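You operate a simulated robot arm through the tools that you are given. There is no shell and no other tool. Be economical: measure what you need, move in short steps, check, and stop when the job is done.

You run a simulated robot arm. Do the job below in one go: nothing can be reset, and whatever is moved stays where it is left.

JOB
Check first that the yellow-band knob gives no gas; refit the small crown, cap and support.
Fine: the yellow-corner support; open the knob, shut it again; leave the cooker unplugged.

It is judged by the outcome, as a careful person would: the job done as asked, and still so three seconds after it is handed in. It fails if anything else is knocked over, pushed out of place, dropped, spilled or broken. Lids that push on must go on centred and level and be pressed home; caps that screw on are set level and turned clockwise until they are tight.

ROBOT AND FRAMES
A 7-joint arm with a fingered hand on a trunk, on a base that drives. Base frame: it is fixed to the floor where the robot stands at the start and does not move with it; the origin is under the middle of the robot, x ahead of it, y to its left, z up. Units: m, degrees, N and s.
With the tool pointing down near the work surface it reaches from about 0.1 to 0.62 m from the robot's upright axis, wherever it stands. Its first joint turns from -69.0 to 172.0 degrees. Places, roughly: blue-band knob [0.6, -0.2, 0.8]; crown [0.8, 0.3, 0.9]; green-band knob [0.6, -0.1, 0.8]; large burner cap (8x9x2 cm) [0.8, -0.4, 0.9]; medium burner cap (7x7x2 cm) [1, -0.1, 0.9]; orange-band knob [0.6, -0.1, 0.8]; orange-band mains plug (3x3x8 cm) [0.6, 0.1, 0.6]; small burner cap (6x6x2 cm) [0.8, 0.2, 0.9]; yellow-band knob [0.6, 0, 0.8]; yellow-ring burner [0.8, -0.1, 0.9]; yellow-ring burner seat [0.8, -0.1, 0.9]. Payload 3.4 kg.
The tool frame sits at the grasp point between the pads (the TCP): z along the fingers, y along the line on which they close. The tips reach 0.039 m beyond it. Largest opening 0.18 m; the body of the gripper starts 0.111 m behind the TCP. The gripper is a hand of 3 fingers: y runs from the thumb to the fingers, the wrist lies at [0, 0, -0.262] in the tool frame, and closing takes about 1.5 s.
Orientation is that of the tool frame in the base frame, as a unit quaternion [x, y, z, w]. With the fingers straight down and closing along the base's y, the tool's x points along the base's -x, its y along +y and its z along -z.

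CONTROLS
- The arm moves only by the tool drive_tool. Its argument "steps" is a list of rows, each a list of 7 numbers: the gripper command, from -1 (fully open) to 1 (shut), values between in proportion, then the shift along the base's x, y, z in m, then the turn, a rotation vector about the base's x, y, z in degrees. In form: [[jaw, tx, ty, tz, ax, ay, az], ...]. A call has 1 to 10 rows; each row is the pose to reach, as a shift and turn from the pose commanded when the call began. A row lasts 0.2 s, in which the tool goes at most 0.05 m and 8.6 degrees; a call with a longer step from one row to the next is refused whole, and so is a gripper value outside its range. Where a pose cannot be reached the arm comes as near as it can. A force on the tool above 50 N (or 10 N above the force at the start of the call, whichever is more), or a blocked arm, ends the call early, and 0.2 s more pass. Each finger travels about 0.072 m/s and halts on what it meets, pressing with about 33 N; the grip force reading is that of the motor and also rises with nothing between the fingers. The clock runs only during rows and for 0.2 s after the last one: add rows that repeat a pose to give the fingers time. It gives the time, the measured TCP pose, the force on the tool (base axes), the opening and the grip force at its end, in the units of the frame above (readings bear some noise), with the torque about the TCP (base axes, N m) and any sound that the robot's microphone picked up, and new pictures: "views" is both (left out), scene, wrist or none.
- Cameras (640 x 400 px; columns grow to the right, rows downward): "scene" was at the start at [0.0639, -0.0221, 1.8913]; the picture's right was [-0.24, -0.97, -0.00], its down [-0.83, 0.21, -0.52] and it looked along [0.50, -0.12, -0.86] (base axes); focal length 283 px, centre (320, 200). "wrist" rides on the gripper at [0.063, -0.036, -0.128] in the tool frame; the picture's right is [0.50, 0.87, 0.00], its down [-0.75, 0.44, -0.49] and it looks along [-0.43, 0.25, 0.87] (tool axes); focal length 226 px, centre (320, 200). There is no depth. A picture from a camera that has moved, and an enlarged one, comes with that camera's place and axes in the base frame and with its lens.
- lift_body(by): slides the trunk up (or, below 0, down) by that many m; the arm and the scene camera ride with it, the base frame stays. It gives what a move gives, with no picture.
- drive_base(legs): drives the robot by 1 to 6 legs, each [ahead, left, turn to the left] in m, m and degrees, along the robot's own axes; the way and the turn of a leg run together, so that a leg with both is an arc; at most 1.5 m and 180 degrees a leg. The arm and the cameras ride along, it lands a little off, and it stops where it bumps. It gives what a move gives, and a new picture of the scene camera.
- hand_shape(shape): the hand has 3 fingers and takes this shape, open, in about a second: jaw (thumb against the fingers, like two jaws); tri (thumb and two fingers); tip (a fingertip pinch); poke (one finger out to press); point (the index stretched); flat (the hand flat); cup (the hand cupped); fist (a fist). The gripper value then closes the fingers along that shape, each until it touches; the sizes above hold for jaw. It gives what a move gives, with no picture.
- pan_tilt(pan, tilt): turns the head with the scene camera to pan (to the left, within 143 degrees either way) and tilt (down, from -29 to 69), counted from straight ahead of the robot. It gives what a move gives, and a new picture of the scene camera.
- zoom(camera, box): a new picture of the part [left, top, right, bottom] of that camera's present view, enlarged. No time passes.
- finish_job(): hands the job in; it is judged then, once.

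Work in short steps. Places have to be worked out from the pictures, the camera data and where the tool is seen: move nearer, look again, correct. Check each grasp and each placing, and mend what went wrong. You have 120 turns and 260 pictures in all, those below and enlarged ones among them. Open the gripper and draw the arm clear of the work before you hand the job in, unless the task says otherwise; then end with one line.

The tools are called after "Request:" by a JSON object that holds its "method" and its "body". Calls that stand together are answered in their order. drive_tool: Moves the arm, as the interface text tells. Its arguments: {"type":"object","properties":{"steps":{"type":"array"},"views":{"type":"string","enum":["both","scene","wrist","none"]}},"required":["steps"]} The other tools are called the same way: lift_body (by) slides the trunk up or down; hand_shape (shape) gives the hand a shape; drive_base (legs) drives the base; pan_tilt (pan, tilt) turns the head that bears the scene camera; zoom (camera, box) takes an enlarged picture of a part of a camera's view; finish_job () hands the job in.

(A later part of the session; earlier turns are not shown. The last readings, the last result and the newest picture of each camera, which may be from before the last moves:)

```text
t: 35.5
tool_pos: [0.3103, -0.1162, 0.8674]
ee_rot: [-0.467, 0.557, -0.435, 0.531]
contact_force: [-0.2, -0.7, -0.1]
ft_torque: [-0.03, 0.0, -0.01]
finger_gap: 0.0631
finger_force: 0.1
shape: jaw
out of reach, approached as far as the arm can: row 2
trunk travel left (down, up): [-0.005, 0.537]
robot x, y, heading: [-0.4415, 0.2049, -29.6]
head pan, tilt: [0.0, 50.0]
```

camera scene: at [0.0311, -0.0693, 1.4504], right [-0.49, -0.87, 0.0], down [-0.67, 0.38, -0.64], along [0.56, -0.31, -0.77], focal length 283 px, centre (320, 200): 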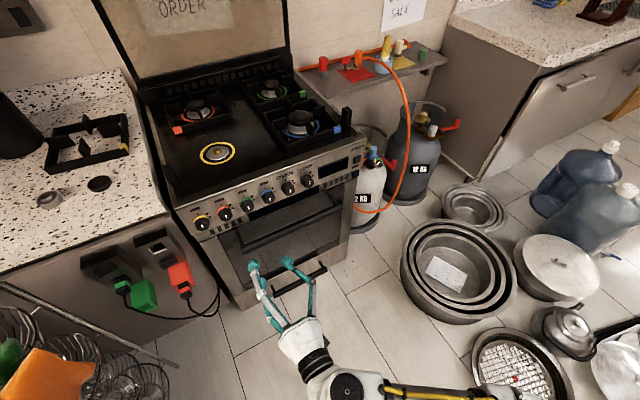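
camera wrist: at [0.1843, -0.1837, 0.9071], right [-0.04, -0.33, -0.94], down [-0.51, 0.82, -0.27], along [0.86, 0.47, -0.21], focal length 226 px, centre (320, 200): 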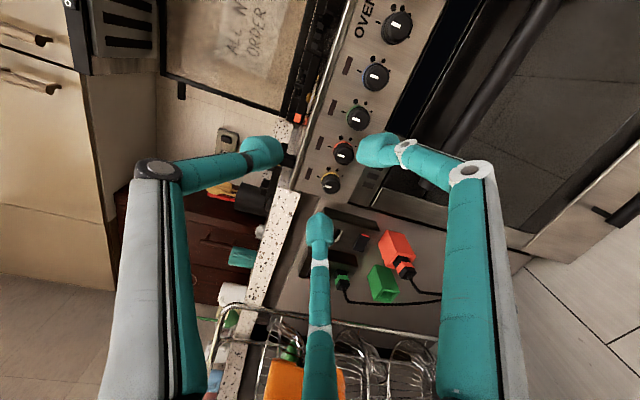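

Roll is free, so it's the relative yaw that limits me; turning the base left should help. I shift right and back, then turn left 45°.

Request:
{"method": "drive_base", "body": {"legs": [[0.058, -0.427, 0], [0, 0, 45]]}}

Request:
{"method": "drive_tool", "body": {"steps": [[0.3, 0, 0, 0, 0, 0, -6], [0.3, 0, 0, -0.01, 0, 0, -14], [0.3, 0, 0, -0.02, 0, 0, -22], [0.3, 0, 0, -0.04, 0, 0, -30], [0.3, 0, 0, -0.06, 0, 0, -38], [0.3, 0.02, 0, -0.08, 0, 0, -45], [0.3, 0.04, 0, -0.08, 0, 0, -45]]}}

```text
t: 40.2
tool_pos: [0.1512, 0.1186, 0.8676]
ee_rot: [-0.647, 0.332, -0.196, 0.657]
contact_force: [0.0, 0.5, 0.3]
ft_torque: [0.01, 0.03, -0.01]
finger_gap: 0.0631
finger_force: 0.1
shape: jaw
trunk travel left (down, up): [-0.005, 0.537]
robot x, y, heading: [-0.5985, -0.1972, 16.1]
head pan, tilt: [0.0, 50.0]
camera scene: at [-0.0749, -0.0476, 1.4502], right [0.28, -0.96, 0.0], down [-0.74, -0.21, -0.64], along [0.61, 0.18, -0.77], focal length 283 px, centre (320, 200)
```

scene: 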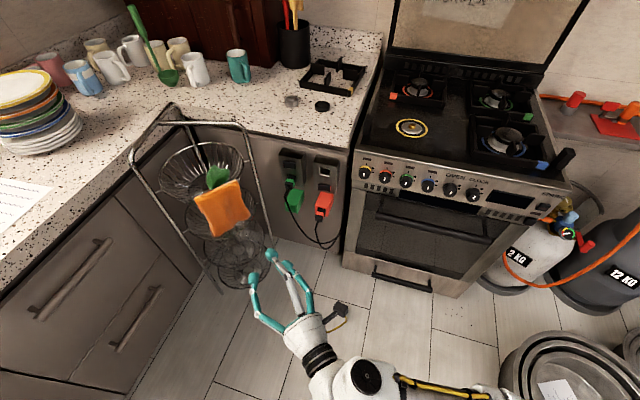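

```text
t: 41.8
tool_pos: [0.2178, -0.0771, 0.8614]
ee_rot: [-0.473, 0.552, -0.434, 0.532]
contact_force: [-0.1, -0.6, 0.5]
ft_torque: [0.0, 0.02, -0.01]
finger_gap: 0.0629
finger_force: 0.1
shape: jaw
out of reach, approached as far as the arm can: row 1, 2, 3, 4, 5, 6, 7
trunk travel left (down, up): [-0.005, 0.537]
robot x, y, heading: [-0.6028, -0.2001, 16.1]
head pan, tilt: [0.0, 50.0]
camera scene: at [-0.0751, -0.0487, 1.4504], right [0.28, -0.96, 0.0], down [-0.74, -0.21, -0.64], along [0.61, 0.18, -0.77], focal length 283 px, centre (320, 200)
camera wrist: at [0.093, -0.1475, 0.8936], right [-0.05, -0.34, -0.94], down [-0.53, 0.81, -0.27], along [0.85, 0.48, -0.22], focal length 226 px, centre (320, 200)
```

scene: 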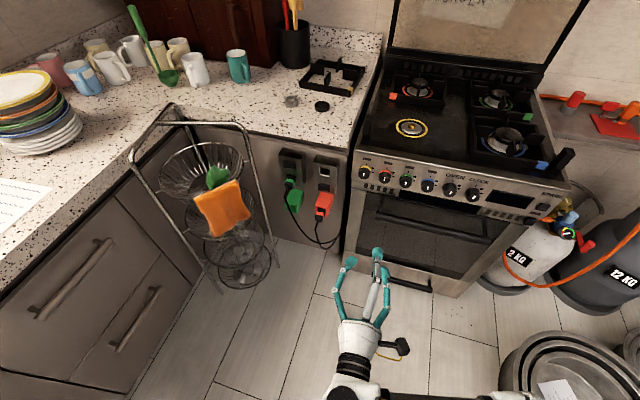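
wrist: 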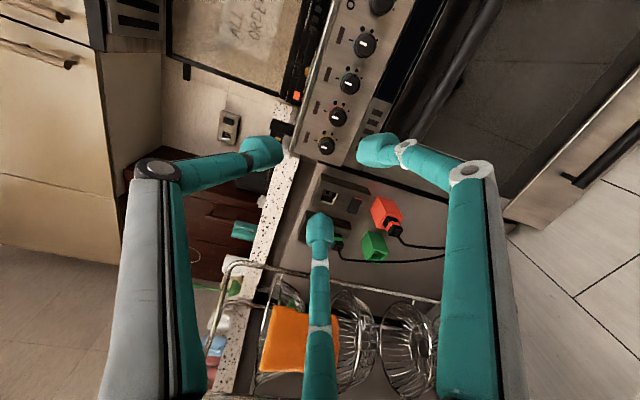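

Orientation holds, only position stalls. The wrist may be too close to the shoulder, so I try reaching farther forward and lower.

Request:
{"method": "drive_tool", "body": {"steps": [[0.3, 0.04, 0.01, 0, 0, 0, 0], [0.3, 0.08, 0.02, 0, 0, 0, 0], [0.3, 0.12, 0.04, 0, 0, 0, 0], [0.3, 0.16, 0.05, -0.02, 0, 0, 0], [0.3, 0.2, 0.06, -0.04, 0, 0, 0], [0.3, 0.2, 0.073, -0.07, 0, 0, 0], [0.3, 0.2, 0.073, -0.07, 0, 0, 0]], "views": "none"}}

```text
t: 43.4
tool_pos: [0.3686, -0.0947, 0.8678]
ee_rot: [-0.474, 0.552, -0.433, 0.532]
contact_force: [0.4, -0.1, 0.2]
ft_torque: [-0.02, -0.02, 0.0]
finger_gap: 0.0632
finger_force: 0.2
shape: jaw
out of reach, approached as far as the arm can: row 1, 2, 3, 4, 5, 6, 7
trunk travel left (down, up): [-0.005, 0.537]
robot x, y, heading: [-0.5992, -0.1986, 16.2]
head pan, tilt: [0.0, 50.0]
```

The wrist height is stuck at shoulder level because the elbow is folded out sideways. I go back to a tool-down, elbow-up posture at a longer reach, then pitch up from there. First I raise the trunk and undo the roll.

Request:
{"method": "lift_body", "body": {"by": 0.25}}

Request:
{"method": "drive_tool", "body": {"steps": [[-0.2, 0, 0, 0.0, 8, 0, 0], [-0.2, 0, 0, 0.0, 16, 0, 0], [-0.2, 0, 0, 0.0, 24, 0, 0], [-0.2, 0, 0, 0.0, 32, 0, 0], [-0.2, 0, 0, 0.0, 40, 0, 0], [-0.2, 0, 0, 0.0, 48, 0, 0], [-0.2, 0, 0, 0.0, 56, 0, 0], [-0.2, 0, 0, 0.0, 64, 0, 0], [-0.2, 0, 0, 0.0, 72, 0, 0], [-0.2, 0, 0, 0.0, 80, 0, 0]], "views": "none"}}

Request:
{"method": "drive_tool", "body": {"steps": [[-0.2, 0, 0, 0.0, 0, 8.5, 0], [-0.2, 0, 0, 0.0, 0, 17, 0], [-0.2, 0, 0, 0.0, 0, 25.5, 0], [-0.2, 0, 0, 0.0, 0, 34, 0], [-0.2, 0, 0, 0.0, 0, 42.5, 0], [-0.2, 0, 0, 0.0, 0, 51, 0], [-0.2, 0, 0, 0.0, 0, 59.5, 0], [-0.2, 0, 0, 0.0, 0, 68, 0], [-0.2, 0, 0, 0.0, 0, 76.5, 0], [-0.2, 0, 0, 0.0, 0, 85, 0]], "views": "scene"}}

```text
t: 45.9
tool_pos: [0.1844, -0.1505, 1.4686]
ee_rot: [-0.334, 0.451, -0.49, 0.668]
contact_force: [0.2, 0.5, 0.6]
ft_torque: [-0.03, 0.0, 0.02]
finger_gap: 0.0632
finger_force: 0.1
shape: jaw
trunk travel left (down, up): [-0.255, 0.287]
robot x, y, heading: [-0.5996, -0.1961, 16.6]
head pan, tilt: [0.0, 50.0]
```

```text
t: 48.1
tool_pos: [0.166, -0.2326, 1.4398]
ee_rot: [0.173, 0.66, -0.083, 0.726]
contact_force: [-0.2, 0.4, 0.3]
ft_torque: [0.02, 0.01, -0.04]
finger_gap: 0.1073
finger_force: 0.1
shape: jaw
out of reach, approached as far as the arm can: row 1, 2, 3, 4, 5, 6, 7, 8, 9, 10
trunk travel left (down, up): [-0.255, 0.287]
robot x, y, heading: [-0.5995, -0.1971, 16.4]
head pan, tilt: [0.0, 50.0]
```

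```text
t: 50.3
tool_pos: [0.0621, -0.3689, 1.3012]
ee_rot: [0.07, 0.977, -0.172, 0.11]
contact_force: [0.2, 1.0, 0.3]
ft_torque: [0.01, 0.0, 0.02]
finger_gap: 0.1079
finger_force: 0.0
shape: jaw
out of reach, approached as far as the arm can: row 1, 2, 3, 4, 5, 6, 7, 8, 9, 10
trunk travel left (down, up): [-0.255, 0.287]
robot x, y, heading: [-0.5995, -0.1991, 16.4]
head pan, tilt: [0.0, 50.0]
camera scene: at [-0.4465, -0.1642, 1.7813], right [0.28, -0.96, -0.01], down [-0.74, -0.21, -0.64], along [0.61, 0.18, -0.77], focal length 283 px, centre (320, 200)
```

scene: 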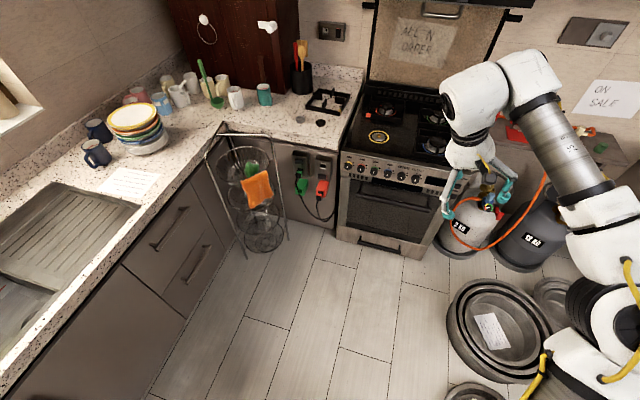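

I've recovered a tool-down posture. I straighten it and move it lower and toward the robot's centre line.

Request:
{"method": "drive_tool", "body": {"steps": [[-0.2, 0, 0.02, -0.02, 3.3, 2.1, 1.35], [-0.2, 0.01, 0.04, -0.04, 6.6, 4.2, 2.7], [-0.2, 0.02, 0.07, -0.06, 9.9, 6.3, 4], [-0.2, 0.03, 0.1, -0.08, 13.2, 8.4, 5.4], [-0.2, 0.04, 0.13, -0.1, 16.5, 10.5, 6.7], [-0.2, 0.05, 0.16, -0.13, 19.8, 12.7, 8.1], [-0.2, 0.06, 0.19, -0.16, 19.8, 12.7, 8.1], [-0.2, 0.06, 0.2, -0.2, 19.8, 12.7, 8.1], [-0.2, 0.06, 0.2, -0.24, 19.8, 12.7, 8.1], [-0.2, 0.06, 0.2, -0.28, 19.8, 12.7, 8.1]], "views": "scene"}}

```text
t: 52.5
tool_pos: [0.1095, -0.2291, 1.08]
ee_rot: [-0.005, 1.0, -0.01, -0.02]
contact_force: [0.4, 0.5, 0.3]
ft_torque: [-0.02, 0.02, 0.02]
finger_gap: 0.1079
finger_force: 0.0
shape: jaw
out of reach, approached as far as the arm can: row 1, 2, 3, 4, 5, 6, 7, 8, 9, 10
trunk travel left (down, up): [-0.255, 0.287]
robot x, y, heading: [-0.5972, -0.198, 16.2]
head pan, tilt: [0.0, 50.0]
camera scene: at [-0.4428, -0.1593, 1.7807], right [0.28, -0.96, 0.0], down [-0.74, -0.21, -0.64], along [0.61, 0.18, -0.77], focal length 283 px, centre (320, 200)
```

scene: 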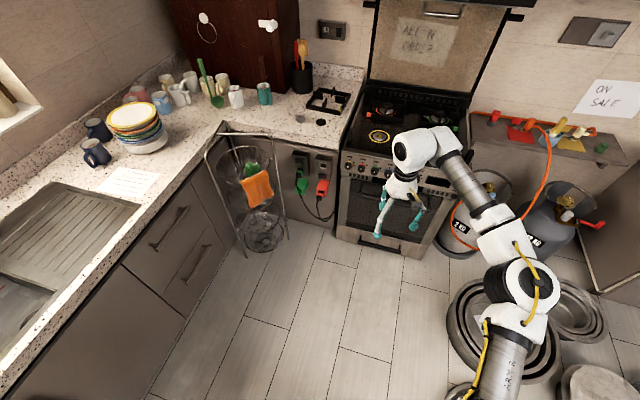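

The first joint's range is centred about 50° to the left, so targets should lie left-ahead of the robot. I turn the base right by 60° with the hand high and look.

Request:
{"method": "drive_base", "body": {"legs": [[0, 0, -60]]}}

Request:
{"method": "drive_tool", "body": {"steps": [[-0.2, 0.02, 0.045, 0, 0, 0, 7], [-0.2, 0.04, 0.09, 0, 0, 0, 14], [-0.2, 0.06, 0.135, 0, 0, 0, 21], [-0.2, 0.08, 0.18, 0, 0, 0, 28], [-0.2, 0.1, 0.225, 0, 0, 0, 35], [-0.2, 0.12, 0.27, 0, 0, 0, 42], [-0.2, 0.14, 0.315, 0, 0, 0, 49], [-0.2, 0.16, 0.36, 0, 0, 0, 55], [-0.2, 0.18, 0.4, 0, 0, 0, 60]], "views": "scene"}}

```text
t: 55.6
tool_pos: [-0.2761, -0.8284, 1.081]
ee_rot: [0.498, 0.867, 0.002, -0.022]
contact_force: [0.3, 0.9, -0.1]
ft_torque: [-0.01, 0.02, -0.02]
finger_gap: 0.108
finger_force: 0.0
shape: jaw
trunk travel left (down, up): [-0.255, 0.287]
robot x, y, heading: [-0.6022, -0.197, -44.1]
head pan, tilt: [0.0, 50.0]
camera scene: at [-0.4901, -0.3114, 1.781], right [-0.7, -0.72, 0.0], down [-0.55, 0.54, -0.64], along [0.46, -0.44, -0.77], focal length 283 px, centre (320, 200)
```

scene: 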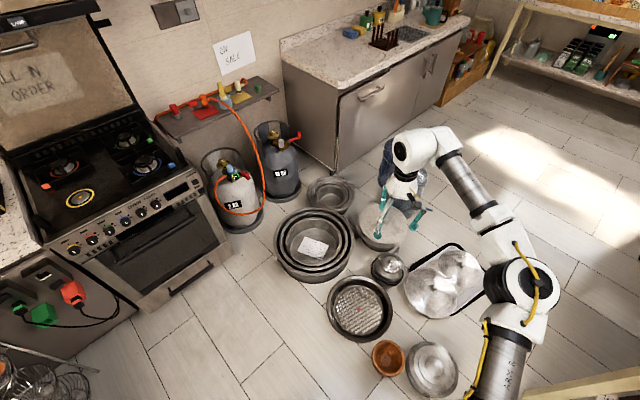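

```text
t: 57.6
tool_pos: [-0.3238, -0.5913, 1.1923]
ee_rot: [0.001, 1.0, -0.013, -0.013]
contact_force: [-0.5, 1.7, -0.2]
ft_torque: [-0.15, -0.12, -0.03]
finger_gap: 0.108
finger_force: 0.1
shape: jaw
out of reach, approached as far as the arm can: row 1, 2, 3, 4, 5, 6, 7, 8, 9
trunk travel left (down, up): [-0.255, 0.287]
robot x, y, heading: [-0.6011, -0.2021, -43.8]
head pan, tilt: [0.0, 50.0]
camera scene: at [-0.4986, -0.3058, 1.7828], right [-0.7, -0.72, 0.0], down [-0.55, 0.53, -0.64], along [0.47, -0.45, -0.76], focal length 283 px, centre (320, 200)
```

scene: 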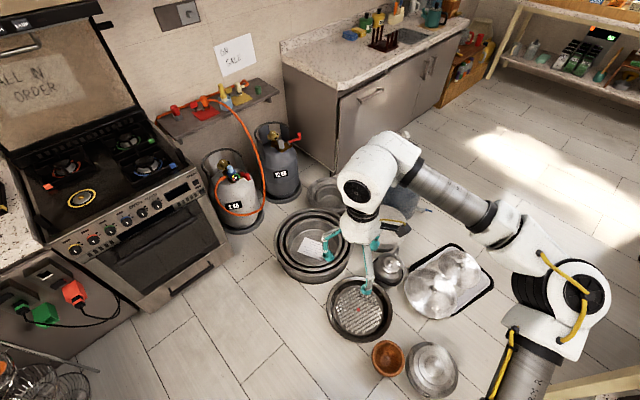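

I need to see the arm's root to understand its joints, so I look down at the shoulder.

Request:
{"method": "pan_tilt", "body": {"pan": -40, "tilt": 69}}

```text
t: 58.7
tool_pos: [-0.3178, -0.5942, 1.1847]
ee_rot: [0.005, 1.0, -0.009, -0.016]
contact_force: [0.2, -0.5, 0.0]
ft_torque: [0.03, 0.03, 0.0]
finger_gap: 0.108
finger_force: 0.1
shape: jaw
trunk travel left (down, up): [-0.255, 0.287]
robot x, y, heading: [-0.6011, -0.1925, -44.0]
head pan, tilt: [-40.0, 68.8]
camera scene: at [-0.5409, -0.3123, 1.7592], right [-0.99, -0.1, 0.0], down [-0.1, 0.93, -0.36], along [0.04, -0.36, -0.93], focal length 283 px, centre (320, 200)
```

scene: 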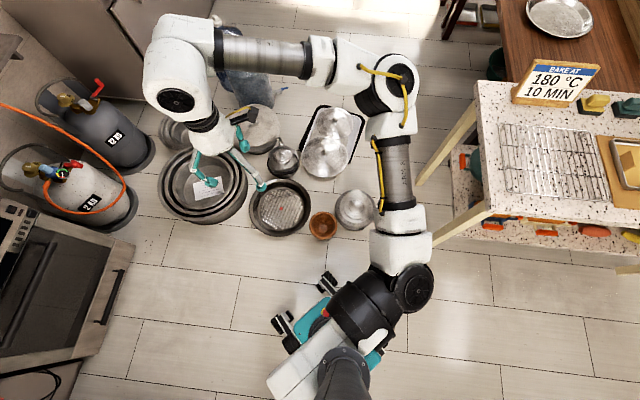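

Now it's clear: this is a right shoulder with the elbow swung out. A knob should lie straight ahead of that shoulder (robot y ≈ -0.25) with the elbow hanging, so I reposition the base to heading 0 at y ≈ +0.25.

Request:
{"method": "drive_base", "body": {"legs": [[0, 0, 44], [0.15, 0.44, 0]]}}

Request:
{"method": "drive_tool", "body": {"steps": [[-0.2, 0, -0.01, 0.0, 0, -4, -4], [-0.2, 0, -0.02, -0.01, 0, -10, -8], [-0.2, 0, -0.03, -0.02, 0, -17, -12], [-0.2, 0, -0.04, -0.03, 0, -24, -16], [-0.2, 0, -0.05, -0.04, 0, -31, -20], [-0.2, 0, -0.06, -0.05, 0, -38, -24], [-0.2, 0, -0.06, -0.06, 0, -45, -28], [-0.2, 0, -0.06, -0.07, 0, -50, -32], [-0.2, 0, -0.06, -0.07, 0, -50, -32]], "views": "none"}}

Request:
{"method": "pan_tilt", "body": {"pan": -30, "tilt": 65}}

```text
t: 63.5
tool_pos: [0.0282, 0.1502, 1.186]
ee_rot: [-0.371, 0.928, -0.009, -0.01]
contact_force: [-0.2, -0.9, -0.6]
ft_torque: [0.06, 0.07, 0.02]
finger_gap: 0.1082
finger_force: 0.0
shape: jaw
trunk travel left (down, up): [-0.255, 0.287]
robot x, y, heading: [-0.452, 0.2516, 0.2]
head pan, tilt: [-40.0, 68.8]
camera scene: at [-0.3274, 0.192, 1.7584], right [-0.64, -0.77, -0.01], down [-0.72, 0.6, -0.35], along [0.27, -0.22, -0.94], focal length 283 px, centre (320, 200)
```

scene: 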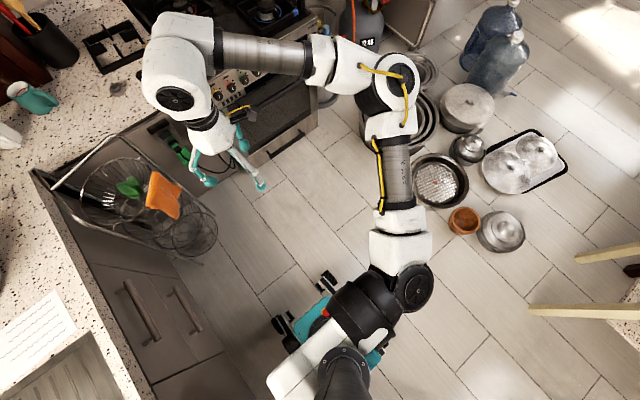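

```text
t: 65.5
tool_pos: [0.0243, 0.115, 1.1208]
ee_rot: [-0.07, 0.909, -0.17, 0.374]
contact_force: [-1.0, 0.8, 0.5]
ft_torque: [0.01, -0.01, -0.04]
finger_gap: 0.1078
finger_force: 0.0
shape: jaw
trunk travel left (down, up): [-0.255, 0.287]
robot x, y, heading: [-0.4499, 0.2567, 0.0]
head pan, tilt: [-40.0, 68.8]
```

```text
t: 66.2
tool_pos: [0.0255, 0.1137, 1.1175]
ee_rot: [-0.07, 0.91, -0.17, 0.372]
contact_force: [-0.1, -0.6, 0.7]
ft_torque: [-0.04, -0.03, -0.03]
finger_gap: 0.1079
finger_force: 0.0
shape: jaw
trunk travel left (down, up): [-0.255, 0.287]
robot x, y, heading: [-0.4527, 0.2538, 0.3]
head pan, tilt: [-30.0, 65.0]
camera scene: at [-0.3198, 0.2233, 1.7631], right [-0.5, -0.87, 0.0], down [-0.79, 0.45, -0.42], along [0.36, -0.21, -0.91], focal length 283 px, centre (320, 200)
```

scene: 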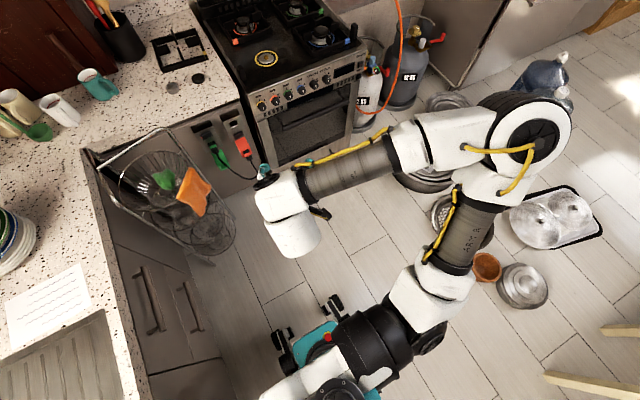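

This posture is now within reach. I level the hand to +x and move it to (0.2, 0, 0.9), ahead of the shoulder.

Request:
{"method": "drive_tool", "body": {"steps": [[0.2, 0.01, -0.015, -0.02, 2.9, -6.4, 1.2], [0.2, 0.02, -0.03, -0.05, 5.7, -12.9, 2.4], [0.2, 0.04, -0.045, -0.08, 8.6, -19.3, 3.6], [0.2, 0.06, -0.06, -0.11, 11.5, -25.7, 4.8], [0.2, 0.08, -0.075, -0.14, 14.4, -32.1, 6], [0.2, 0.11, -0.09, -0.17, 17.2, -38.6, 7.2], [0.2, 0.14, -0.105, -0.2, 20.1, -45, 8.4], [0.2, 0.175, -0.115, -0.22, 20.1, -45, 8.4], [0.2, 0.175, -0.115, -0.22, 20.1, -45, 8.4]], "views": "scene"}}

```text
t: 68.2
tool_pos: [0.1712, -0.0563, 1.0851]
ee_rot: [0.0, 0.748, 0.013, 0.664]
contact_force: [0.1, -0.2, 0.3]
ft_torque: [0.0, -0.01, 0.03]
finger_gap: 0.0721
finger_force: 0.2
shape: jaw
out of reach, approached as far as the arm can: row 2, 3, 4, 5, 6, 7, 8, 9
trunk travel left (down, up): [-0.255, 0.287]
robot x, y, heading: [-0.455, 0.249, 0.0]
head pan, tilt: [-30.0, 65.0]
camera scene: at [-0.3228, 0.2079, 1.7632], right [-0.5, -0.87, -0.01], down [-0.79, 0.46, -0.42], along [0.37, -0.2, -0.91], focal length 283 px, centre (320, 200)
```

scene: 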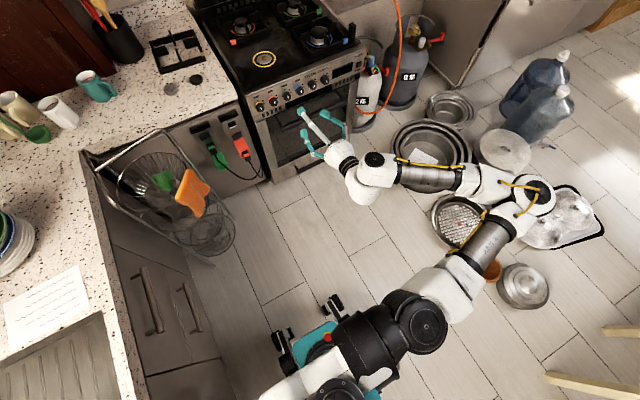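

The elbow is still out. I try pulling the hand farther right and down, to see whether the elbow drops.

Request:
{"method": "drive_tool", "body": {"steps": [[0.2, 0, -0.02, -0.02, 0, 0, 0], [0.2, 0, -0.05, -0.04, 0, 0, 0], [0.2, 0, -0.08, -0.07, 0, 0, 0], [0.2, 0, -0.11, -0.1, 0, 0, 0], [0.2, 0, -0.14, -0.13, 0, 0, 0], [0.2, 0, -0.17, -0.16, 0, 0, 0], [0.2, 0, -0.2, -0.19, 0, 0, 0], [0.2, 0, -0.2, -0.22, 0, 0, 0], [0.2, 0, -0.2, -0.25, 0, 0, 0]], "views": "scene"}}

```text
t: 70.2
tool_pos: [0.1776, -0.2448, 0.8389]
ee_rot: [-0.003, 0.748, 0.01, 0.663]
contact_force: [-0.3, 1.2, -0.1]
ft_torque: [-0.01, 0.04, 0.0]
finger_gap: 0.0721
finger_force: 0.0
shape: jaw
out of reach, approached as far as the arm can: row 1, 2, 3
trunk travel left (down, up): [-0.255, 0.287]
robot x, y, heading: [-0.4506, 0.2546, 0.2]
head pan, tilt: [-30.0, 65.0]
camera scene: at [-0.3207, 0.2172, 1.7631], right [-0.5, -0.87, 0.0], down [-0.79, 0.45, -0.42], along [0.36, -0.21, -0.91], focal length 283 px, centre (320, 200)
```

scene: 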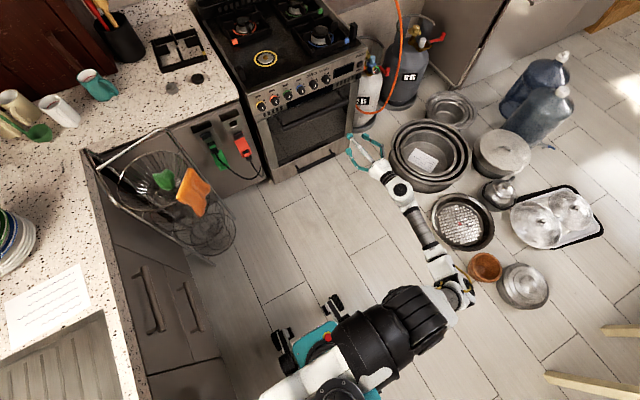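

The elbow dropped and the pose is reachable at z 0.84. In this posture I see how far left and down the hand can go.

Request:
{"method": "drive_tool", "body": {"steps": [[0.2, 0, 0.02, -0.01, 0, -1, 0], [0.2, 0, 0.04, -0.02, 0, -2, 0], [0.2, 0, 0.06, -0.03, 0, -3, 0], [0.2, 0, 0.08, -0.04, 0, -4, 0], [0.2, 0, 0.1, -0.05, 0, -6, 0], [0.2, 0, 0.12, -0.05, 0, -6.5, 0], [0.2, 0, 0.14, -0.05, 0, -6.5, 0], [0.2, 0, 0.16, -0.05, 0, -6.5, 0]], "views": "none"}}

```text
t: 72.0
tool_pos: [0.1765, -0.0911, 0.7868]
ee_rot: [-0.002, 0.71, 0.012, 0.704]
contact_force: [0.1, 0.5, -0.5]
ft_torque: [0.03, 0.02, 0.0]
finger_gap: 0.072
finger_force: 0.2
shape: jaw
trunk travel left (down, up): [-0.255, 0.287]
robot x, y, heading: [-0.4485, 0.2524, 0.2]
head pan, tilt: [-30.0, 65.0]
```

Level and fully reachable now. I move in front of the knob.

Request:
{"method": "drive_tool", "body": {"steps": [[0.25, 0.03, 0.02, 0, 0, 0, 0], [0.25, 0.06, 0.04, 0, 0, 0, 0], [0.25, 0.1, 0.06, 0, 0, 0, 0], [0.25, 0.14, 0.08, 0, 0, 0, -1], [0.25, 0.18, 0.087, 0.003, 0, 0, -1], [0.25, 0.22, 0.087, 0.003, 0, 0, -1], [0.25, 0.25, 0.087, 0.003, 0, 0, -1], [0.25, 0.25, 0.087, 0.003, 0, 0, -1]]}}

```text
t: 73.8
tool_pos: [0.4295, -0.001, 0.7893]
ee_rot: [0.004, 0.709, 0.006, 0.705]
contact_force: [1.0, 0.3, 0.5]
ft_torque: [-0.01, -0.01, 0.01]
finger_gap: 0.0677
finger_force: 0.1
shape: jaw
trunk travel left (down, up): [-0.255, 0.287]
robot x, y, heading: [-0.4508, 0.2537, -0.1]
head pan, tilt: [-30.0, 65.0]
camera scene: at [-0.3181, 0.2176, 1.763], right [-0.5, -0.87, 0.0], down [-0.79, 0.45, -0.42], along [0.36, -0.21, -0.91], focal length 283 px, centre (320, 200)
camera wrist: at [0.3011, -0.0371, 0.7285], right [0.0, 0.87, -0.49], down [-0.49, 0.42, 0.76], along [0.87, 0.24, 0.42], focal length 226 px, centre (320, 200)
```

scene: 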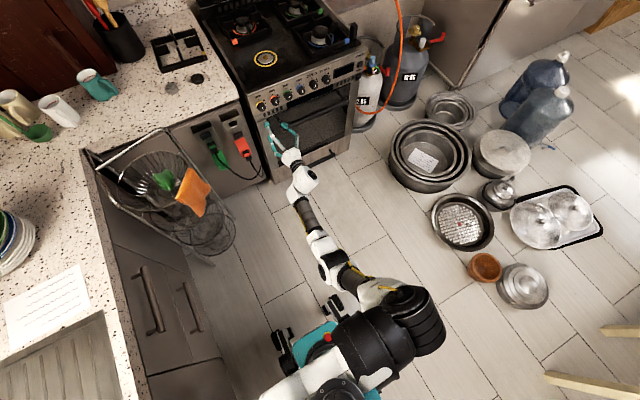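
wrist: 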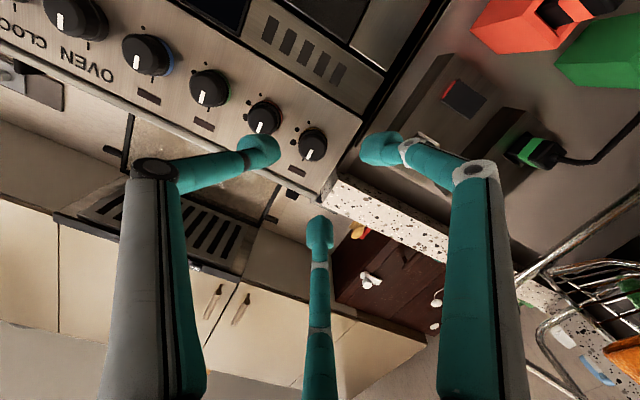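

The knob face is at about (0.58, -0.006, 0.80). I zoom in on its markings before touching it.

Request:
{"method": "zoom", "body": {"camera": "wrist", "box": [240, 80, 380, 200]}}

```text
3.33 times, centred on (310, 140) of wrist
camera zoom: at [0.3011, -0.0371, 0.7285], right [0.0, 0.87, -0.49], down [-0.49, 0.42, 0.76], along [0.87, 0.24, 0.42], focal length 754 px, centre (353, 400)
```

zoom: 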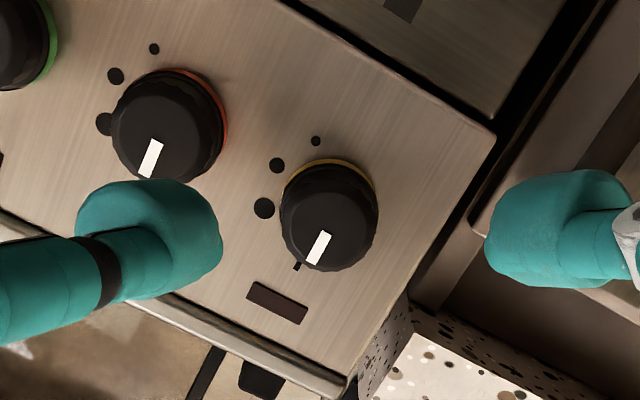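

The mark is at the off tick, and the flame dots lie to the right, so opening is clockwise. I pre-roll the hand -40° and approach the knob with the fingers parted.

Request:
{"method": "drive_tool", "body": {"steps": [[0.2, 0, -0.002, 0.005, -8, 0, 0], [0.2, 0, -0.005, 0.01, -16, 0, 0], [0.2, 0, -0.005, 0.011, -24, 0, 0], [0.2, 0, -0.005, 0.011, -32, 0, 0], [0.2, 0, -0.005, 0.011, -40, 0, 0], [0.2, 0.03, -0.005, 0.011, -40, 0, 0], [0.2, 0.06, -0.005, 0.011, -40, 0, 0], [0.2, 0.085, -0.005, 0.011, -40, 0, 0], [0.2, 0.085, -0.005, 0.011, -40, 0, 0]]}}

```text
t: 75.8
tool_pos: [0.5137, -0.0071, 0.8011]
ee_rot: [-0.237, 0.668, -0.237, 0.664]
contact_force: [-0.4, 0.0, -0.5]
ft_torque: [-0.03, 0.0, 0.02]
finger_gap: 0.0715
finger_force: 0.0
shape: jaw
trunk travel left (down, up): [-0.255, 0.287]
robot x, y, heading: [-0.4542, 0.249, -0.3]
head pan, tilt: [-30.0, 65.0]
camera scene: at [-0.3168, 0.2176, 1.7628], right [-0.5, -0.87, 0.0], down [-0.79, 0.45, -0.42], along [0.36, -0.21, -0.91], focal length 283 px, centre (320, 200)
camera wrist: at [0.386, -0.0739, 0.776], right [0.0, 0.35, -0.93], down [-0.49, 0.82, 0.31], along [0.87, 0.46, 0.17], focal length 226 px, centre (320, 200)
```

scene: 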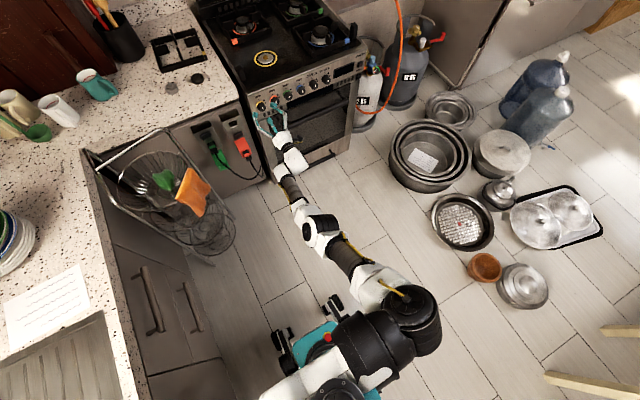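
wrist: 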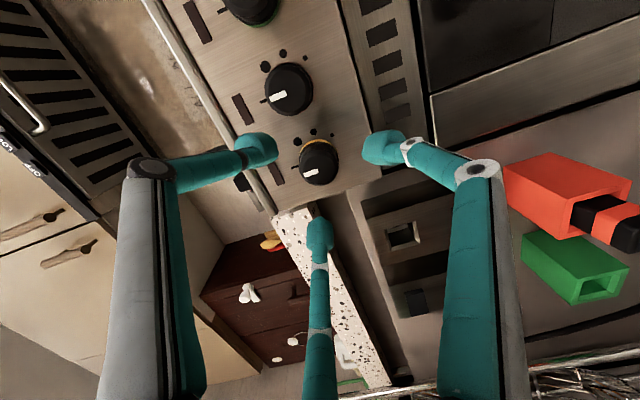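

Centred on the knob. I advance the last 4.5 cm gently.

Request:
{"method": "drive_tool", "body": {"steps": [[0.2, 0.015, 0.0005, 0.001, 0, 0, 0], [0.2, 0.03, 0.0005, 0.001, 0, 0, 0], [0.2, 0.04, 0.0005, 0.001, 0, 0, 0], [0.2, 0.046, 0.0005, 0.001, 0, 0, 0]], "views": "wrist"}}

```text
t: 76.8
tool_pos: [0.5352, -0.0019, 0.8183]
ee_rot: [-0.234, 0.663, -0.242, 0.669]
contact_force: [0.0, -0.5, 0.2]
ft_torque: [0.04, 0.0, -0.01]
finger_gap: 0.0718
finger_force: 0.0
shape: jaw
out of reach, approached as far as the arm can: row 1, 2, 3, 4
trunk travel left (down, up): [-0.255, 0.287]
robot x, y, heading: [-0.4526, 0.2527, -0.0]
head pan, tilt: [-30.0, 65.0]
camera wrist: at [0.4083, -0.0689, 0.7914], right [0.01, 0.36, -0.93], down [-0.49, 0.82, 0.31], along [0.87, 0.46, 0.18], focal length 226 px, centre (320, 200)
```

wrist: 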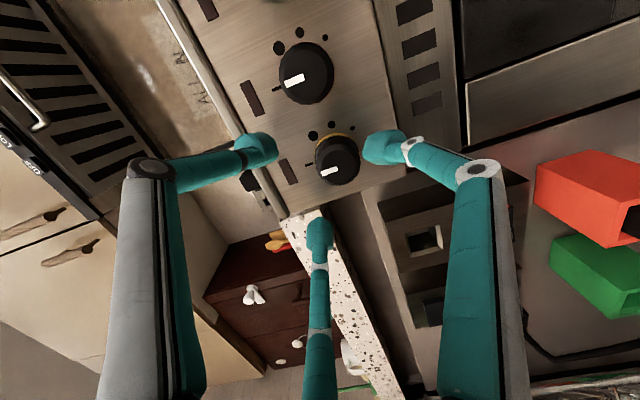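

The arm is at full stretch. I retract it 12 cm, drive the base 14 cm forward, then recheck.

Request:
{"method": "drive_tool", "body": {"steps": [[0.2, -0.03, 0, -0.005, 0, 0, 0], [0.2, -0.07, -0.005, -0.015, 0, 0, 0], [0.2, -0.11, -0.005, -0.018, 0, 0, 0], [0.2, -0.14, -0.005, -0.018, 0, 0, 0], [0.2, -0.16, -0.005, -0.018, 0, 0, 0]], "views": "none"}}

Request:
{"method": "drive_base", "body": {"legs": [[0.13, 0, 0]]}}

Request:
{"method": "drive_tool", "body": {"steps": [[0.2, 0, 0, 0, 0, 0, 0]], "views": "wrist"}}

```text
t: 78.0
tool_pos: [0.3698, -0.0063, 0.8005]
ee_rot: [-0.237, 0.668, -0.237, 0.664]
contact_force: [0.0, -0.4, 0.0]
ft_torque: [0.02, 0.03, -0.05]
finger_gap: 0.072
finger_force: 0.0
shape: jaw
trunk travel left (down, up): [-0.255, 0.287]
robot x, y, heading: [-0.4556, 0.2513, 0.2]
head pan, tilt: [-30.0, 65.0]
```

```text
t: 79.3
tool_pos: [0.4997, -0.0043, 0.7988]
ee_rot: [-0.238, 0.669, -0.237, 0.663]
contact_force: [0.2, 0.3, 0.9]
ft_torque: [0.01, -0.02, -0.01]
finger_gap: 0.0719
finger_force: 0.1
shape: jaw
trunk travel left (down, up): [-0.255, 0.287]
robot x, y, heading: [-0.3196, 0.2507, 0.2]
head pan, tilt: [-30.0, 65.0]
camera scene: at [-0.1876, 0.217, 1.7628], right [-0.5, -0.87, 0.0], down [-0.79, 0.45, -0.42], along [0.36, -0.21, -0.91], focal length 283 px, centre (320, 200)
```

scene: 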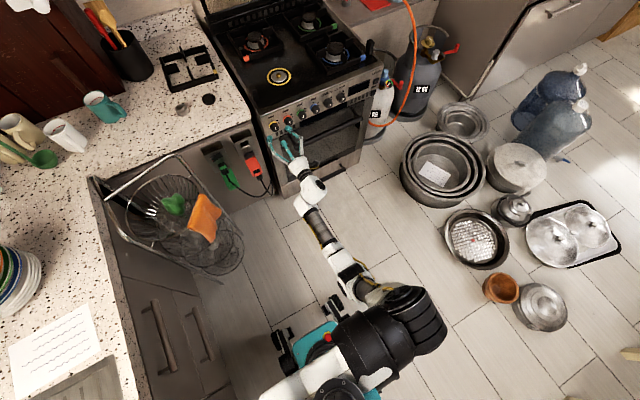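

```text
t: 79.7
tool_pos: [0.4989, -0.0033, 0.8018]
ee_rot: [-0.238, 0.668, -0.238, 0.664]
contact_force: [-0.7, 0.3, 0.1]
ft_torque: [0.03, -0.03, -0.02]
finger_gap: 0.072
finger_force: 0.0
shape: jaw
trunk travel left (down, up): [-0.255, 0.287]
robot x, y, heading: [-0.3202, 0.2502, 0.1]
head pan, tilt: [-30.0, 65.0]
camera wrist: at [0.3712, -0.0709, 0.777], right [0.0, 0.35, -0.94], down [-0.49, 0.82, 0.31], along [0.87, 0.46, 0.17], focal length 226 px, centre (320, 200)
```

wrist: 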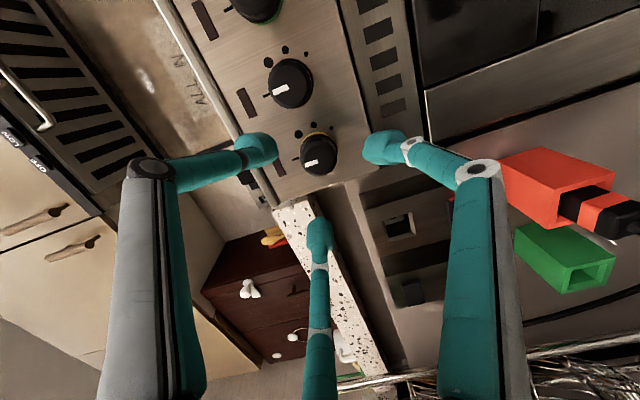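

Knob centre at (y -0.0065, z 0.801). I advance to x ≈ 0.561.

Request:
{"method": "drive_tool", "body": {"steps": [[0.2, 0.02, -0.003, 0, 0, 0, 0], [0.2, 0.04, -0.003, 0, 0, 0, 0], [0.2, 0.052, -0.003, 0, 0, 0, 0], [0.2, 0.06, -0.003, 0, 0, 0, 0], [0.2, 0.06, -0.003, 0, 0, 0, 0]], "views": "wrist"}}

```text
t: 80.9
tool_pos: [0.559, -0.0065, 0.8014]
ee_rot: [-0.238, 0.668, -0.237, 0.664]
contact_force: [-0.1, 0.1, -0.8]
ft_torque: [0.01, 0.0, -0.02]
finger_gap: 0.0719
finger_force: 0.1
shape: jaw
trunk travel left (down, up): [-0.255, 0.287]
robot x, y, heading: [-0.3253, 0.2493, 0.4]
head pan, tilt: [-30.0, 65.0]
camera wrist: at [0.4309, -0.0741, 0.7768], right [0.0, 0.35, -0.94], down [-0.49, 0.82, 0.31], along [0.87, 0.46, 0.17], focal length 226 px, centre (320, 200)
```

wrist: 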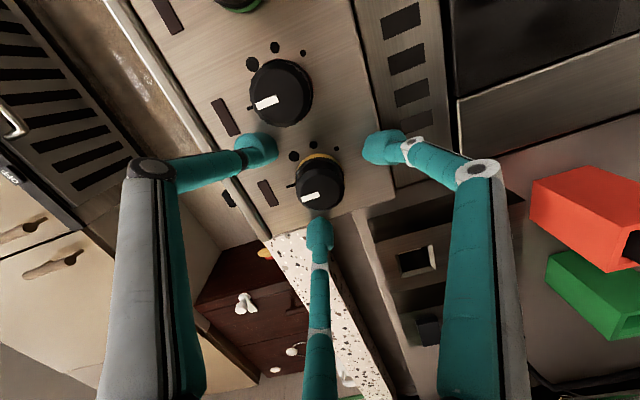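

In position around the knob, so I close the fingers.

Request:
{"method": "drive_tool", "body": {"steps": [[0.4, 0.004, 0, 0, 0, 0, 0], [0.6, 0.004, 0, 0, 0, 0, 0], [0.8, 0.004, 0, 0, 0, 0, 0], [0.9, 0.004, 0, 0, 0, 0, 0], [0.9, 0.004, 0, 0, 0, 0, 0], [0.9, 0.004, 0, 0, 0, 0, 0]], "views": "wrist"}}

```text
t: 82.3
tool_pos: [0.5624, -0.0066, 0.8013]
ee_rot: [-0.238, 0.668, -0.237, 0.664]
contact_force: [3.9, -0.5, -0.9]
ft_torque: [0.04, -0.05, -0.01]
finger_gap: 0.0308
finger_force: 32.8
shape: jaw
trunk travel left (down, up): [-0.255, 0.287]
robot x, y, heading: [-0.3226, 0.2537, 0.4]
head pan, tilt: [-30.0, 65.0]
camera wrist: at [0.4348, -0.0739, 0.7765], right [0.0, 0.35, -0.94], down [-0.49, 0.82, 0.31], along [0.87, 0.46, 0.17], focal length 226 px, centre (320, 200)
```

wrist: 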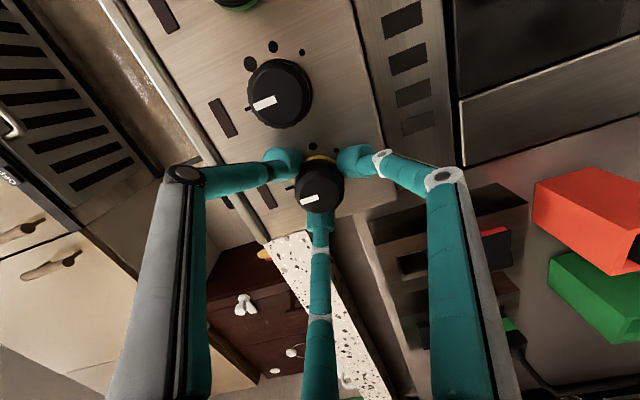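

Gripped. I turn clockwise 72°, listening.

Request:
{"method": "drive_tool", "body": {"steps": [[0.9, 0.004, 0, 0, 8, 0, 0], [0.9, 0.004, 0, 0, 16, 0, 0], [0.9, 0.004, 0, 0, 24, 0, 0], [0.9, 0.004, 0, 0, 32, 0, 0], [0.9, 0.004, 0, 0, 40, 0, 0], [0.9, 0.004, 0, 0, 48, 0, 0], [0.9, 0.004, 0, 0, 56, 0, 0], [0.9, 0.004, 0, 0, 64, 0, 0], [0.9, 0.004, 0, 0, 72, 0, 0], [0.9, 0.004, 0, 0, 72, 0, 0]], "views": "wrist"}}

```text
t: 84.5
tool_pos: [0.5637, -0.0104, 0.8073]
ee_rot: [0.2, 0.677, 0.199, 0.679]
contact_force: [-18.2, -18.2, 21.3]
ft_torque: [-0.19, -0.28, -0.84]
finger_gap: 0.0303
finger_force: 32.5
shape: jaw
trunk travel left (down, up): [-0.255, 0.287]
robot x, y, heading: [-0.3199, 0.2525, -0.1]
head pan, tilt: [-30.0, 65.0]
camera wrist: at [0.4371, -0.0069, 0.735], right [0.0, 1.0, 0.05], down [-0.49, -0.04, 0.87], along [0.87, -0.02, 0.49], focal length 226 px, centre (320, 200)
```

wrist: 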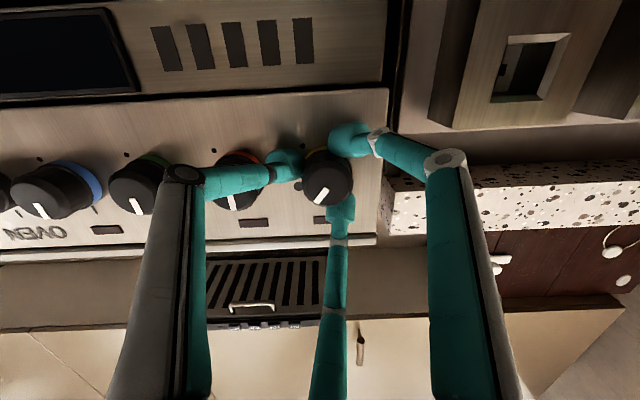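

The fingers mostly slipped (the mark moved about 15° at most), so it likely needs a push in. I release, roll back and take a closer look.

Request:
{"method": "drive_tool", "body": {"steps": [[0.5, 0.0, 0.0, 0, 0, 0, 0], [0.2, -0.005, 0.0, 0, -6, 0, 0], [0.2, -0.005, 0.0, 0, -14, 0, 0], [0.2, -0.005, 0, 0, -22, 0, 0], [0.2, -0.005, 0, 0, -30, 0, 0], [0.2, -0.005, 0, 0, -38, 0, 0], [0.2, -0.005, 0, 0, -46, 0, 0], [0.2, -0.005, 0, 0, -54, 0, 0], [0.2, -0.005, 0, 0, -62, 0, 0], [0.2, -0.005, 0, 0, -70, 0, 0]], "views": "wrist"}}

Request:
{"method": "zoom", "body": {"camera": "wrist", "box": [220, 40, 400, 240]}}

```text
t: 86.7
tool_pos: [0.5621, -0.0063, 0.8009]
ee_rot: [-0.228, 0.672, -0.228, 0.667]
contact_force: [-0.4, -0.2, -0.2]
ft_torque: [0.0, 0.02, -0.02]
finger_gap: 0.0716
finger_force: 0.0
shape: jaw
trunk travel left (down, up): [-0.255, 0.287]
robot x, y, heading: [-0.3192, 0.2507, 0.2]
head pan, tilt: [-30.0, 65.0]
camera wrist: at [0.4338, -0.0732, 0.7748], right [0.0, 0.38, -0.92], down [-0.49, 0.81, 0.34], along [0.87, 0.45, 0.18], focal length 226 px, centre (320, 200)
```

wrist: 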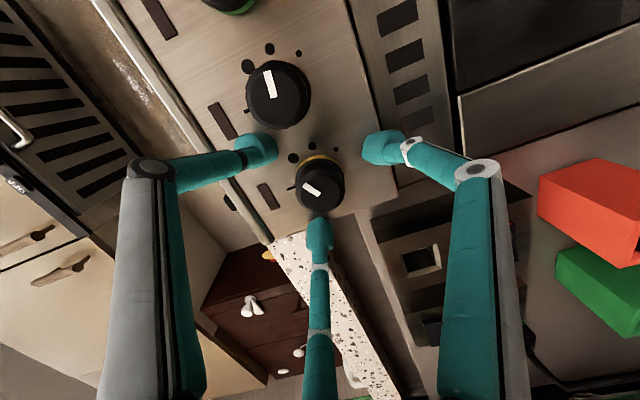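

```text
2.00 times, centred on (310, 140) of wrist
camera zoom: at [0.4338, -0.0732, 0.7748], right [0.0, 0.38, -0.92], down [-0.49, 0.81, 0.34], along [0.87, 0.45, 0.18], focal length 452 px, centre (340, 320)
```

zoom: 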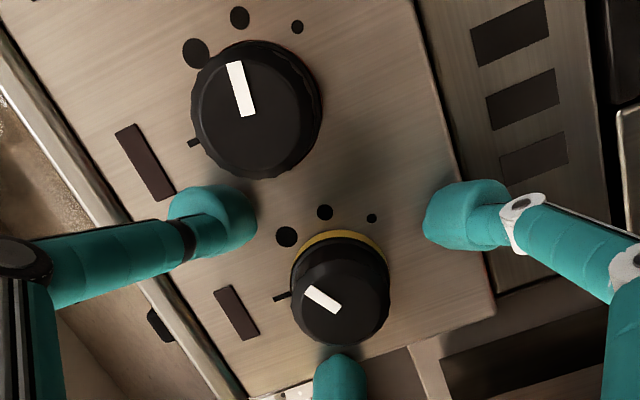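

I inadvertently turned the orange knob with the thumb, so it must go back to off. No sound was reported. Three fingers are too bulky between neighbouring knobs, so I back off and try the fingertip pinch.

Request:
{"method": "drive_tool", "body": {"steps": [[0.2, -0.04, 0, 0, 0, 0, 0], [0.2, -0.08, -0.01, 0, 0, 0, 0], [0.2, -0.11, -0.03, 0, 0, 0, 0]], "views": "none"}}

Request:
{"method": "hand_shape", "body": {"shape": "tip"}}

Request:
{"method": "drive_tool", "body": {"steps": [[-0.2, 0, 0, 0, 0, 0, 0], [0.2, 0, 0, 0, 0, 0, 0], [0.2, 0, 0, 0, 0, 0, 0], [0.2, 0, 0, 0, 0, 0, 0]], "views": "wrist"}}

```text
t: 87.5
tool_pos: [0.4503, -0.0375, 0.8015]
ee_rot: [-0.226, 0.671, -0.226, 0.669]
contact_force: [0.7, -0.5, 0.5]
ft_torque: [-0.02, 0.03, 0.03]
finger_gap: 0.0718
finger_force: 0.0
shape: jaw
trunk travel left (down, up): [-0.255, 0.287]
robot x, y, heading: [-0.321, 0.253, 0.1]
head pan, tilt: [-30.0, 65.0]
```

```text
t: 88.4
tool_pos: [0.4522, -0.0355, 0.8016]
ee_rot: [-0.225, 0.672, -0.227, 0.668]
contact_force: [0.5, -0.8, -0.7]
ft_torque: [-0.03, -0.01, 0.0]
finger_gap: 0.1799
finger_force: 0.1
shape: tip
trunk travel left (down, up): [-0.255, 0.287]
robot x, y, heading: [-0.3243, 0.2533, 0.0]
head pan, tilt: [-30.0, 65.0]
```

```text
t: 89.4
tool_pos: [0.4518, -0.036, 0.8008]
ee_rot: [-0.226, 0.672, -0.227, 0.668]
contact_force: [0.5, 0.2, 0.2]
ft_torque: [0.03, 0.04, 0.02]
finger_gap: 0.0725
finger_force: 0.0
shape: tip
trunk travel left (down, up): [-0.255, 0.287]
robot x, y, heading: [-0.3224, 0.2499, -0.1]
head pan, tilt: [-30.0, 65.0]
camera wrist: at [0.3247, -0.1034, 0.7745], right [0.0, 0.39, -0.92], down [-0.49, 0.8, 0.34], along [0.87, 0.45, 0.19], focal length 226 px, centre (320, 200)
```

wrist: 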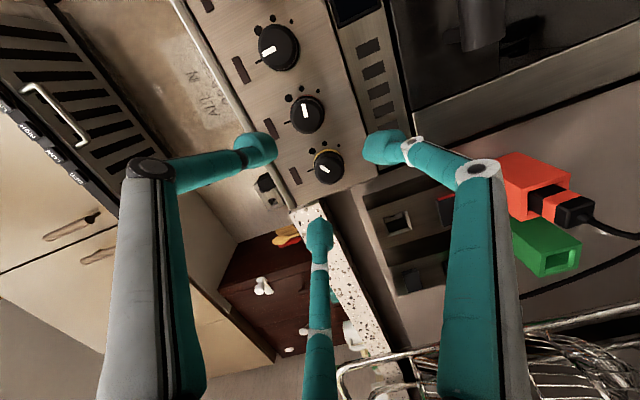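

The fingers look the same in this shape. The orange knob must have been dragged on my open-handed return roll; closed fingers just fit between the knobs. I roll to +30° clear of the panel and line up with the orange knob (y ≈ -0.074), fingers narrower.

Request:
{"method": "drive_tool", "body": {"steps": [[0.3, 0, -0.01, 0, 8.4, 0, 0], [0.44, 0, -0.02, 0, 16.8, 0, 0], [0.44, 0, -0.03, 0, 25.2, 0, 0], [0.44, 0, -0.038, 0, 33.6, 0, 0], [0.44, 0, -0.038, 0, 42, 0, 0], [0.44, 0, -0.038, 0, 50.4, 0, 0], [0.44, 0, -0.038, 0, 58.8, 0, 0], [0.44, 0, -0.038, 0, 67, 0, 0], [0.44, 0.03, -0.038, 0, 67, 0, 0], [0.44, 0.03, -0.038, 0, 67, 0, 0]], "views": "wrist"}}

```text
t: 91.6
tool_pos: [0.4844, -0.0755, 0.8035]
ee_rot: [0.181, 0.685, 0.181, 0.682]
contact_force: [0.2, 0.2, 0.4]
ft_torque: [-0.01, -0.02, -0.01]
finger_gap: 0.0508
finger_force: 0.0
shape: tip
trunk travel left (down, up): [-0.255, 0.287]
robot x, y, heading: [-0.3248, 0.2504, -0.0]
head pan, tilt: [-30.0, 65.0]
camera wrist: at [0.3554, -0.0757, 0.7305], right [0.0, 1.0, -0.01], down [-0.49, 0.0, 0.87], along [0.87, 0.0, 0.49], focal length 226 px, centre (320, 200)
```

wrist: 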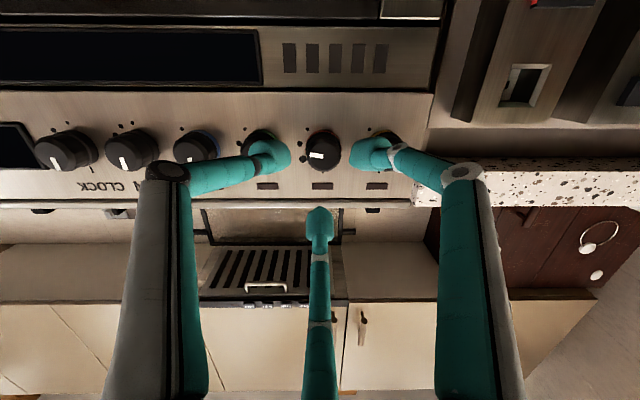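

The orange knob reads about 90° clockwise from off. Finger tips clear the neighbours by a few millimetres; I advance carefully.

Request:
{"method": "drive_tool", "body": {"steps": [[0.44, 0.02, 0.0025, -0.0025, 0, 0, 0], [0.44, 0.04, 0.0025, -0.0025, 0, 0, 0], [0.44, 0.055, 0.0025, -0.0025, 0, 0, 0], [0.44, 0.068, 0.0025, -0.0025, 0, 0, 0], [0.44, 0.078, 0.0025, -0.0025, 0, 0, 0]], "views": "wrist"}}

```text
t: 92.8
tool_pos: [0.5615, -0.0731, 0.7989]
ee_rot: [0.181, 0.685, 0.182, 0.681]
contact_force: [0.6, -0.2, -0.1]
ft_torque: [0.01, -0.02, 0.03]
finger_gap: 0.0508
finger_force: 0.1
shape: tip
trunk travel left (down, up): [-0.255, 0.287]
robot x, y, heading: [-0.3225, 0.2528, -0.0]
head pan, tilt: [-30.0, 65.0]
camera wrist: at [0.4322, -0.0734, 0.7275], right [0.0, 1.0, -0.01], down [-0.49, 0.0, 0.87], along [0.87, 0.01, 0.49], focal length 226 px, centre (320, 200)
```

wrist: 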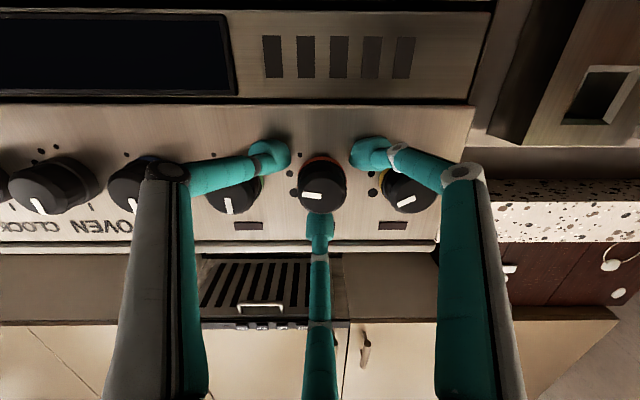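

Clear of neighbours. I close on the orange knob, then turn it counter-clockwise.

Request:
{"method": "drive_tool", "body": {"steps": [[0.6, 0.003, 0, 0.002, 0, 0, 0], [0.8, 0.003, 0, 0.002, 0, 0, 0], [0.95, 0.003, 0, 0.002, 0, 0, 0], [0.95, 0.003, 0, 0.002, 0, 0, 0], [0.95, 0.003, 0, 0.002, 0, 0, 0]], "views": "none"}}

Request:
{"method": "drive_tool", "body": {"steps": [[0.95, 0, 0, 0, -8, 0, 0], [0.95, 0, 0, 0, -16, 0, 0], [0.95, 0, 0, 0, -24, 0, 0], [0.95, 0, 0, 0, -32, 0, 0], [0.95, 0, 0, 0, -40, 0, 0], [0.95, 0, 0, 0, -48, 0, 0], [0.95, 0, 0, 0, -56, 0, 0], [0.95, 0, 0, 0, -64, 0, 0], [0.95, 0, 0, 0, -72, 0, 0], [0.95, 0, 0, 0, -80, 0, 0]], "views": "wrist"}}

```text
t: 94.0
tool_pos: [0.5629, -0.0727, 0.8002]
ee_rot: [0.183, 0.685, 0.182, 0.682]
contact_force: [-4.7, -0.6, -0.3]
ft_torque: [0.01, 0.07, -0.07]
finger_gap: 0.033
finger_force: 32.9
shape: tip
trunk travel left (down, up): [-0.255, 0.287]
robot x, y, heading: [-0.3194, 0.2523, 0.1]
head pan, tilt: [-30.0, 65.0]
```

```text
t: 96.2
tool_pos: [0.5628, -0.0741, 0.8015]
ee_rot: [-0.301, 0.642, -0.302, 0.638]
contact_force: [-15.6, -2.7, -2.4]
ft_torque: [0.17, -0.01, -0.11]
finger_gap: 0.0326
finger_force: 33.0
shape: tip
trunk travel left (down, up): [-0.255, 0.287]
robot x, y, heading: [-0.3201, 0.2514, 0.2]
head pan, tilt: [-30.0, 65.0]
camera wrist: at [0.4349, -0.1445, 0.79], right [0.0, 0.17, -0.99], down [-0.49, 0.86, 0.15], along [0.87, 0.48, 0.08], focal length 226 px, centre (320, 200)
```

wrist: 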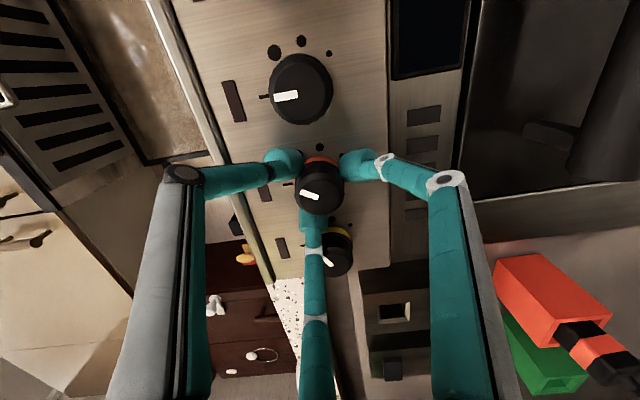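

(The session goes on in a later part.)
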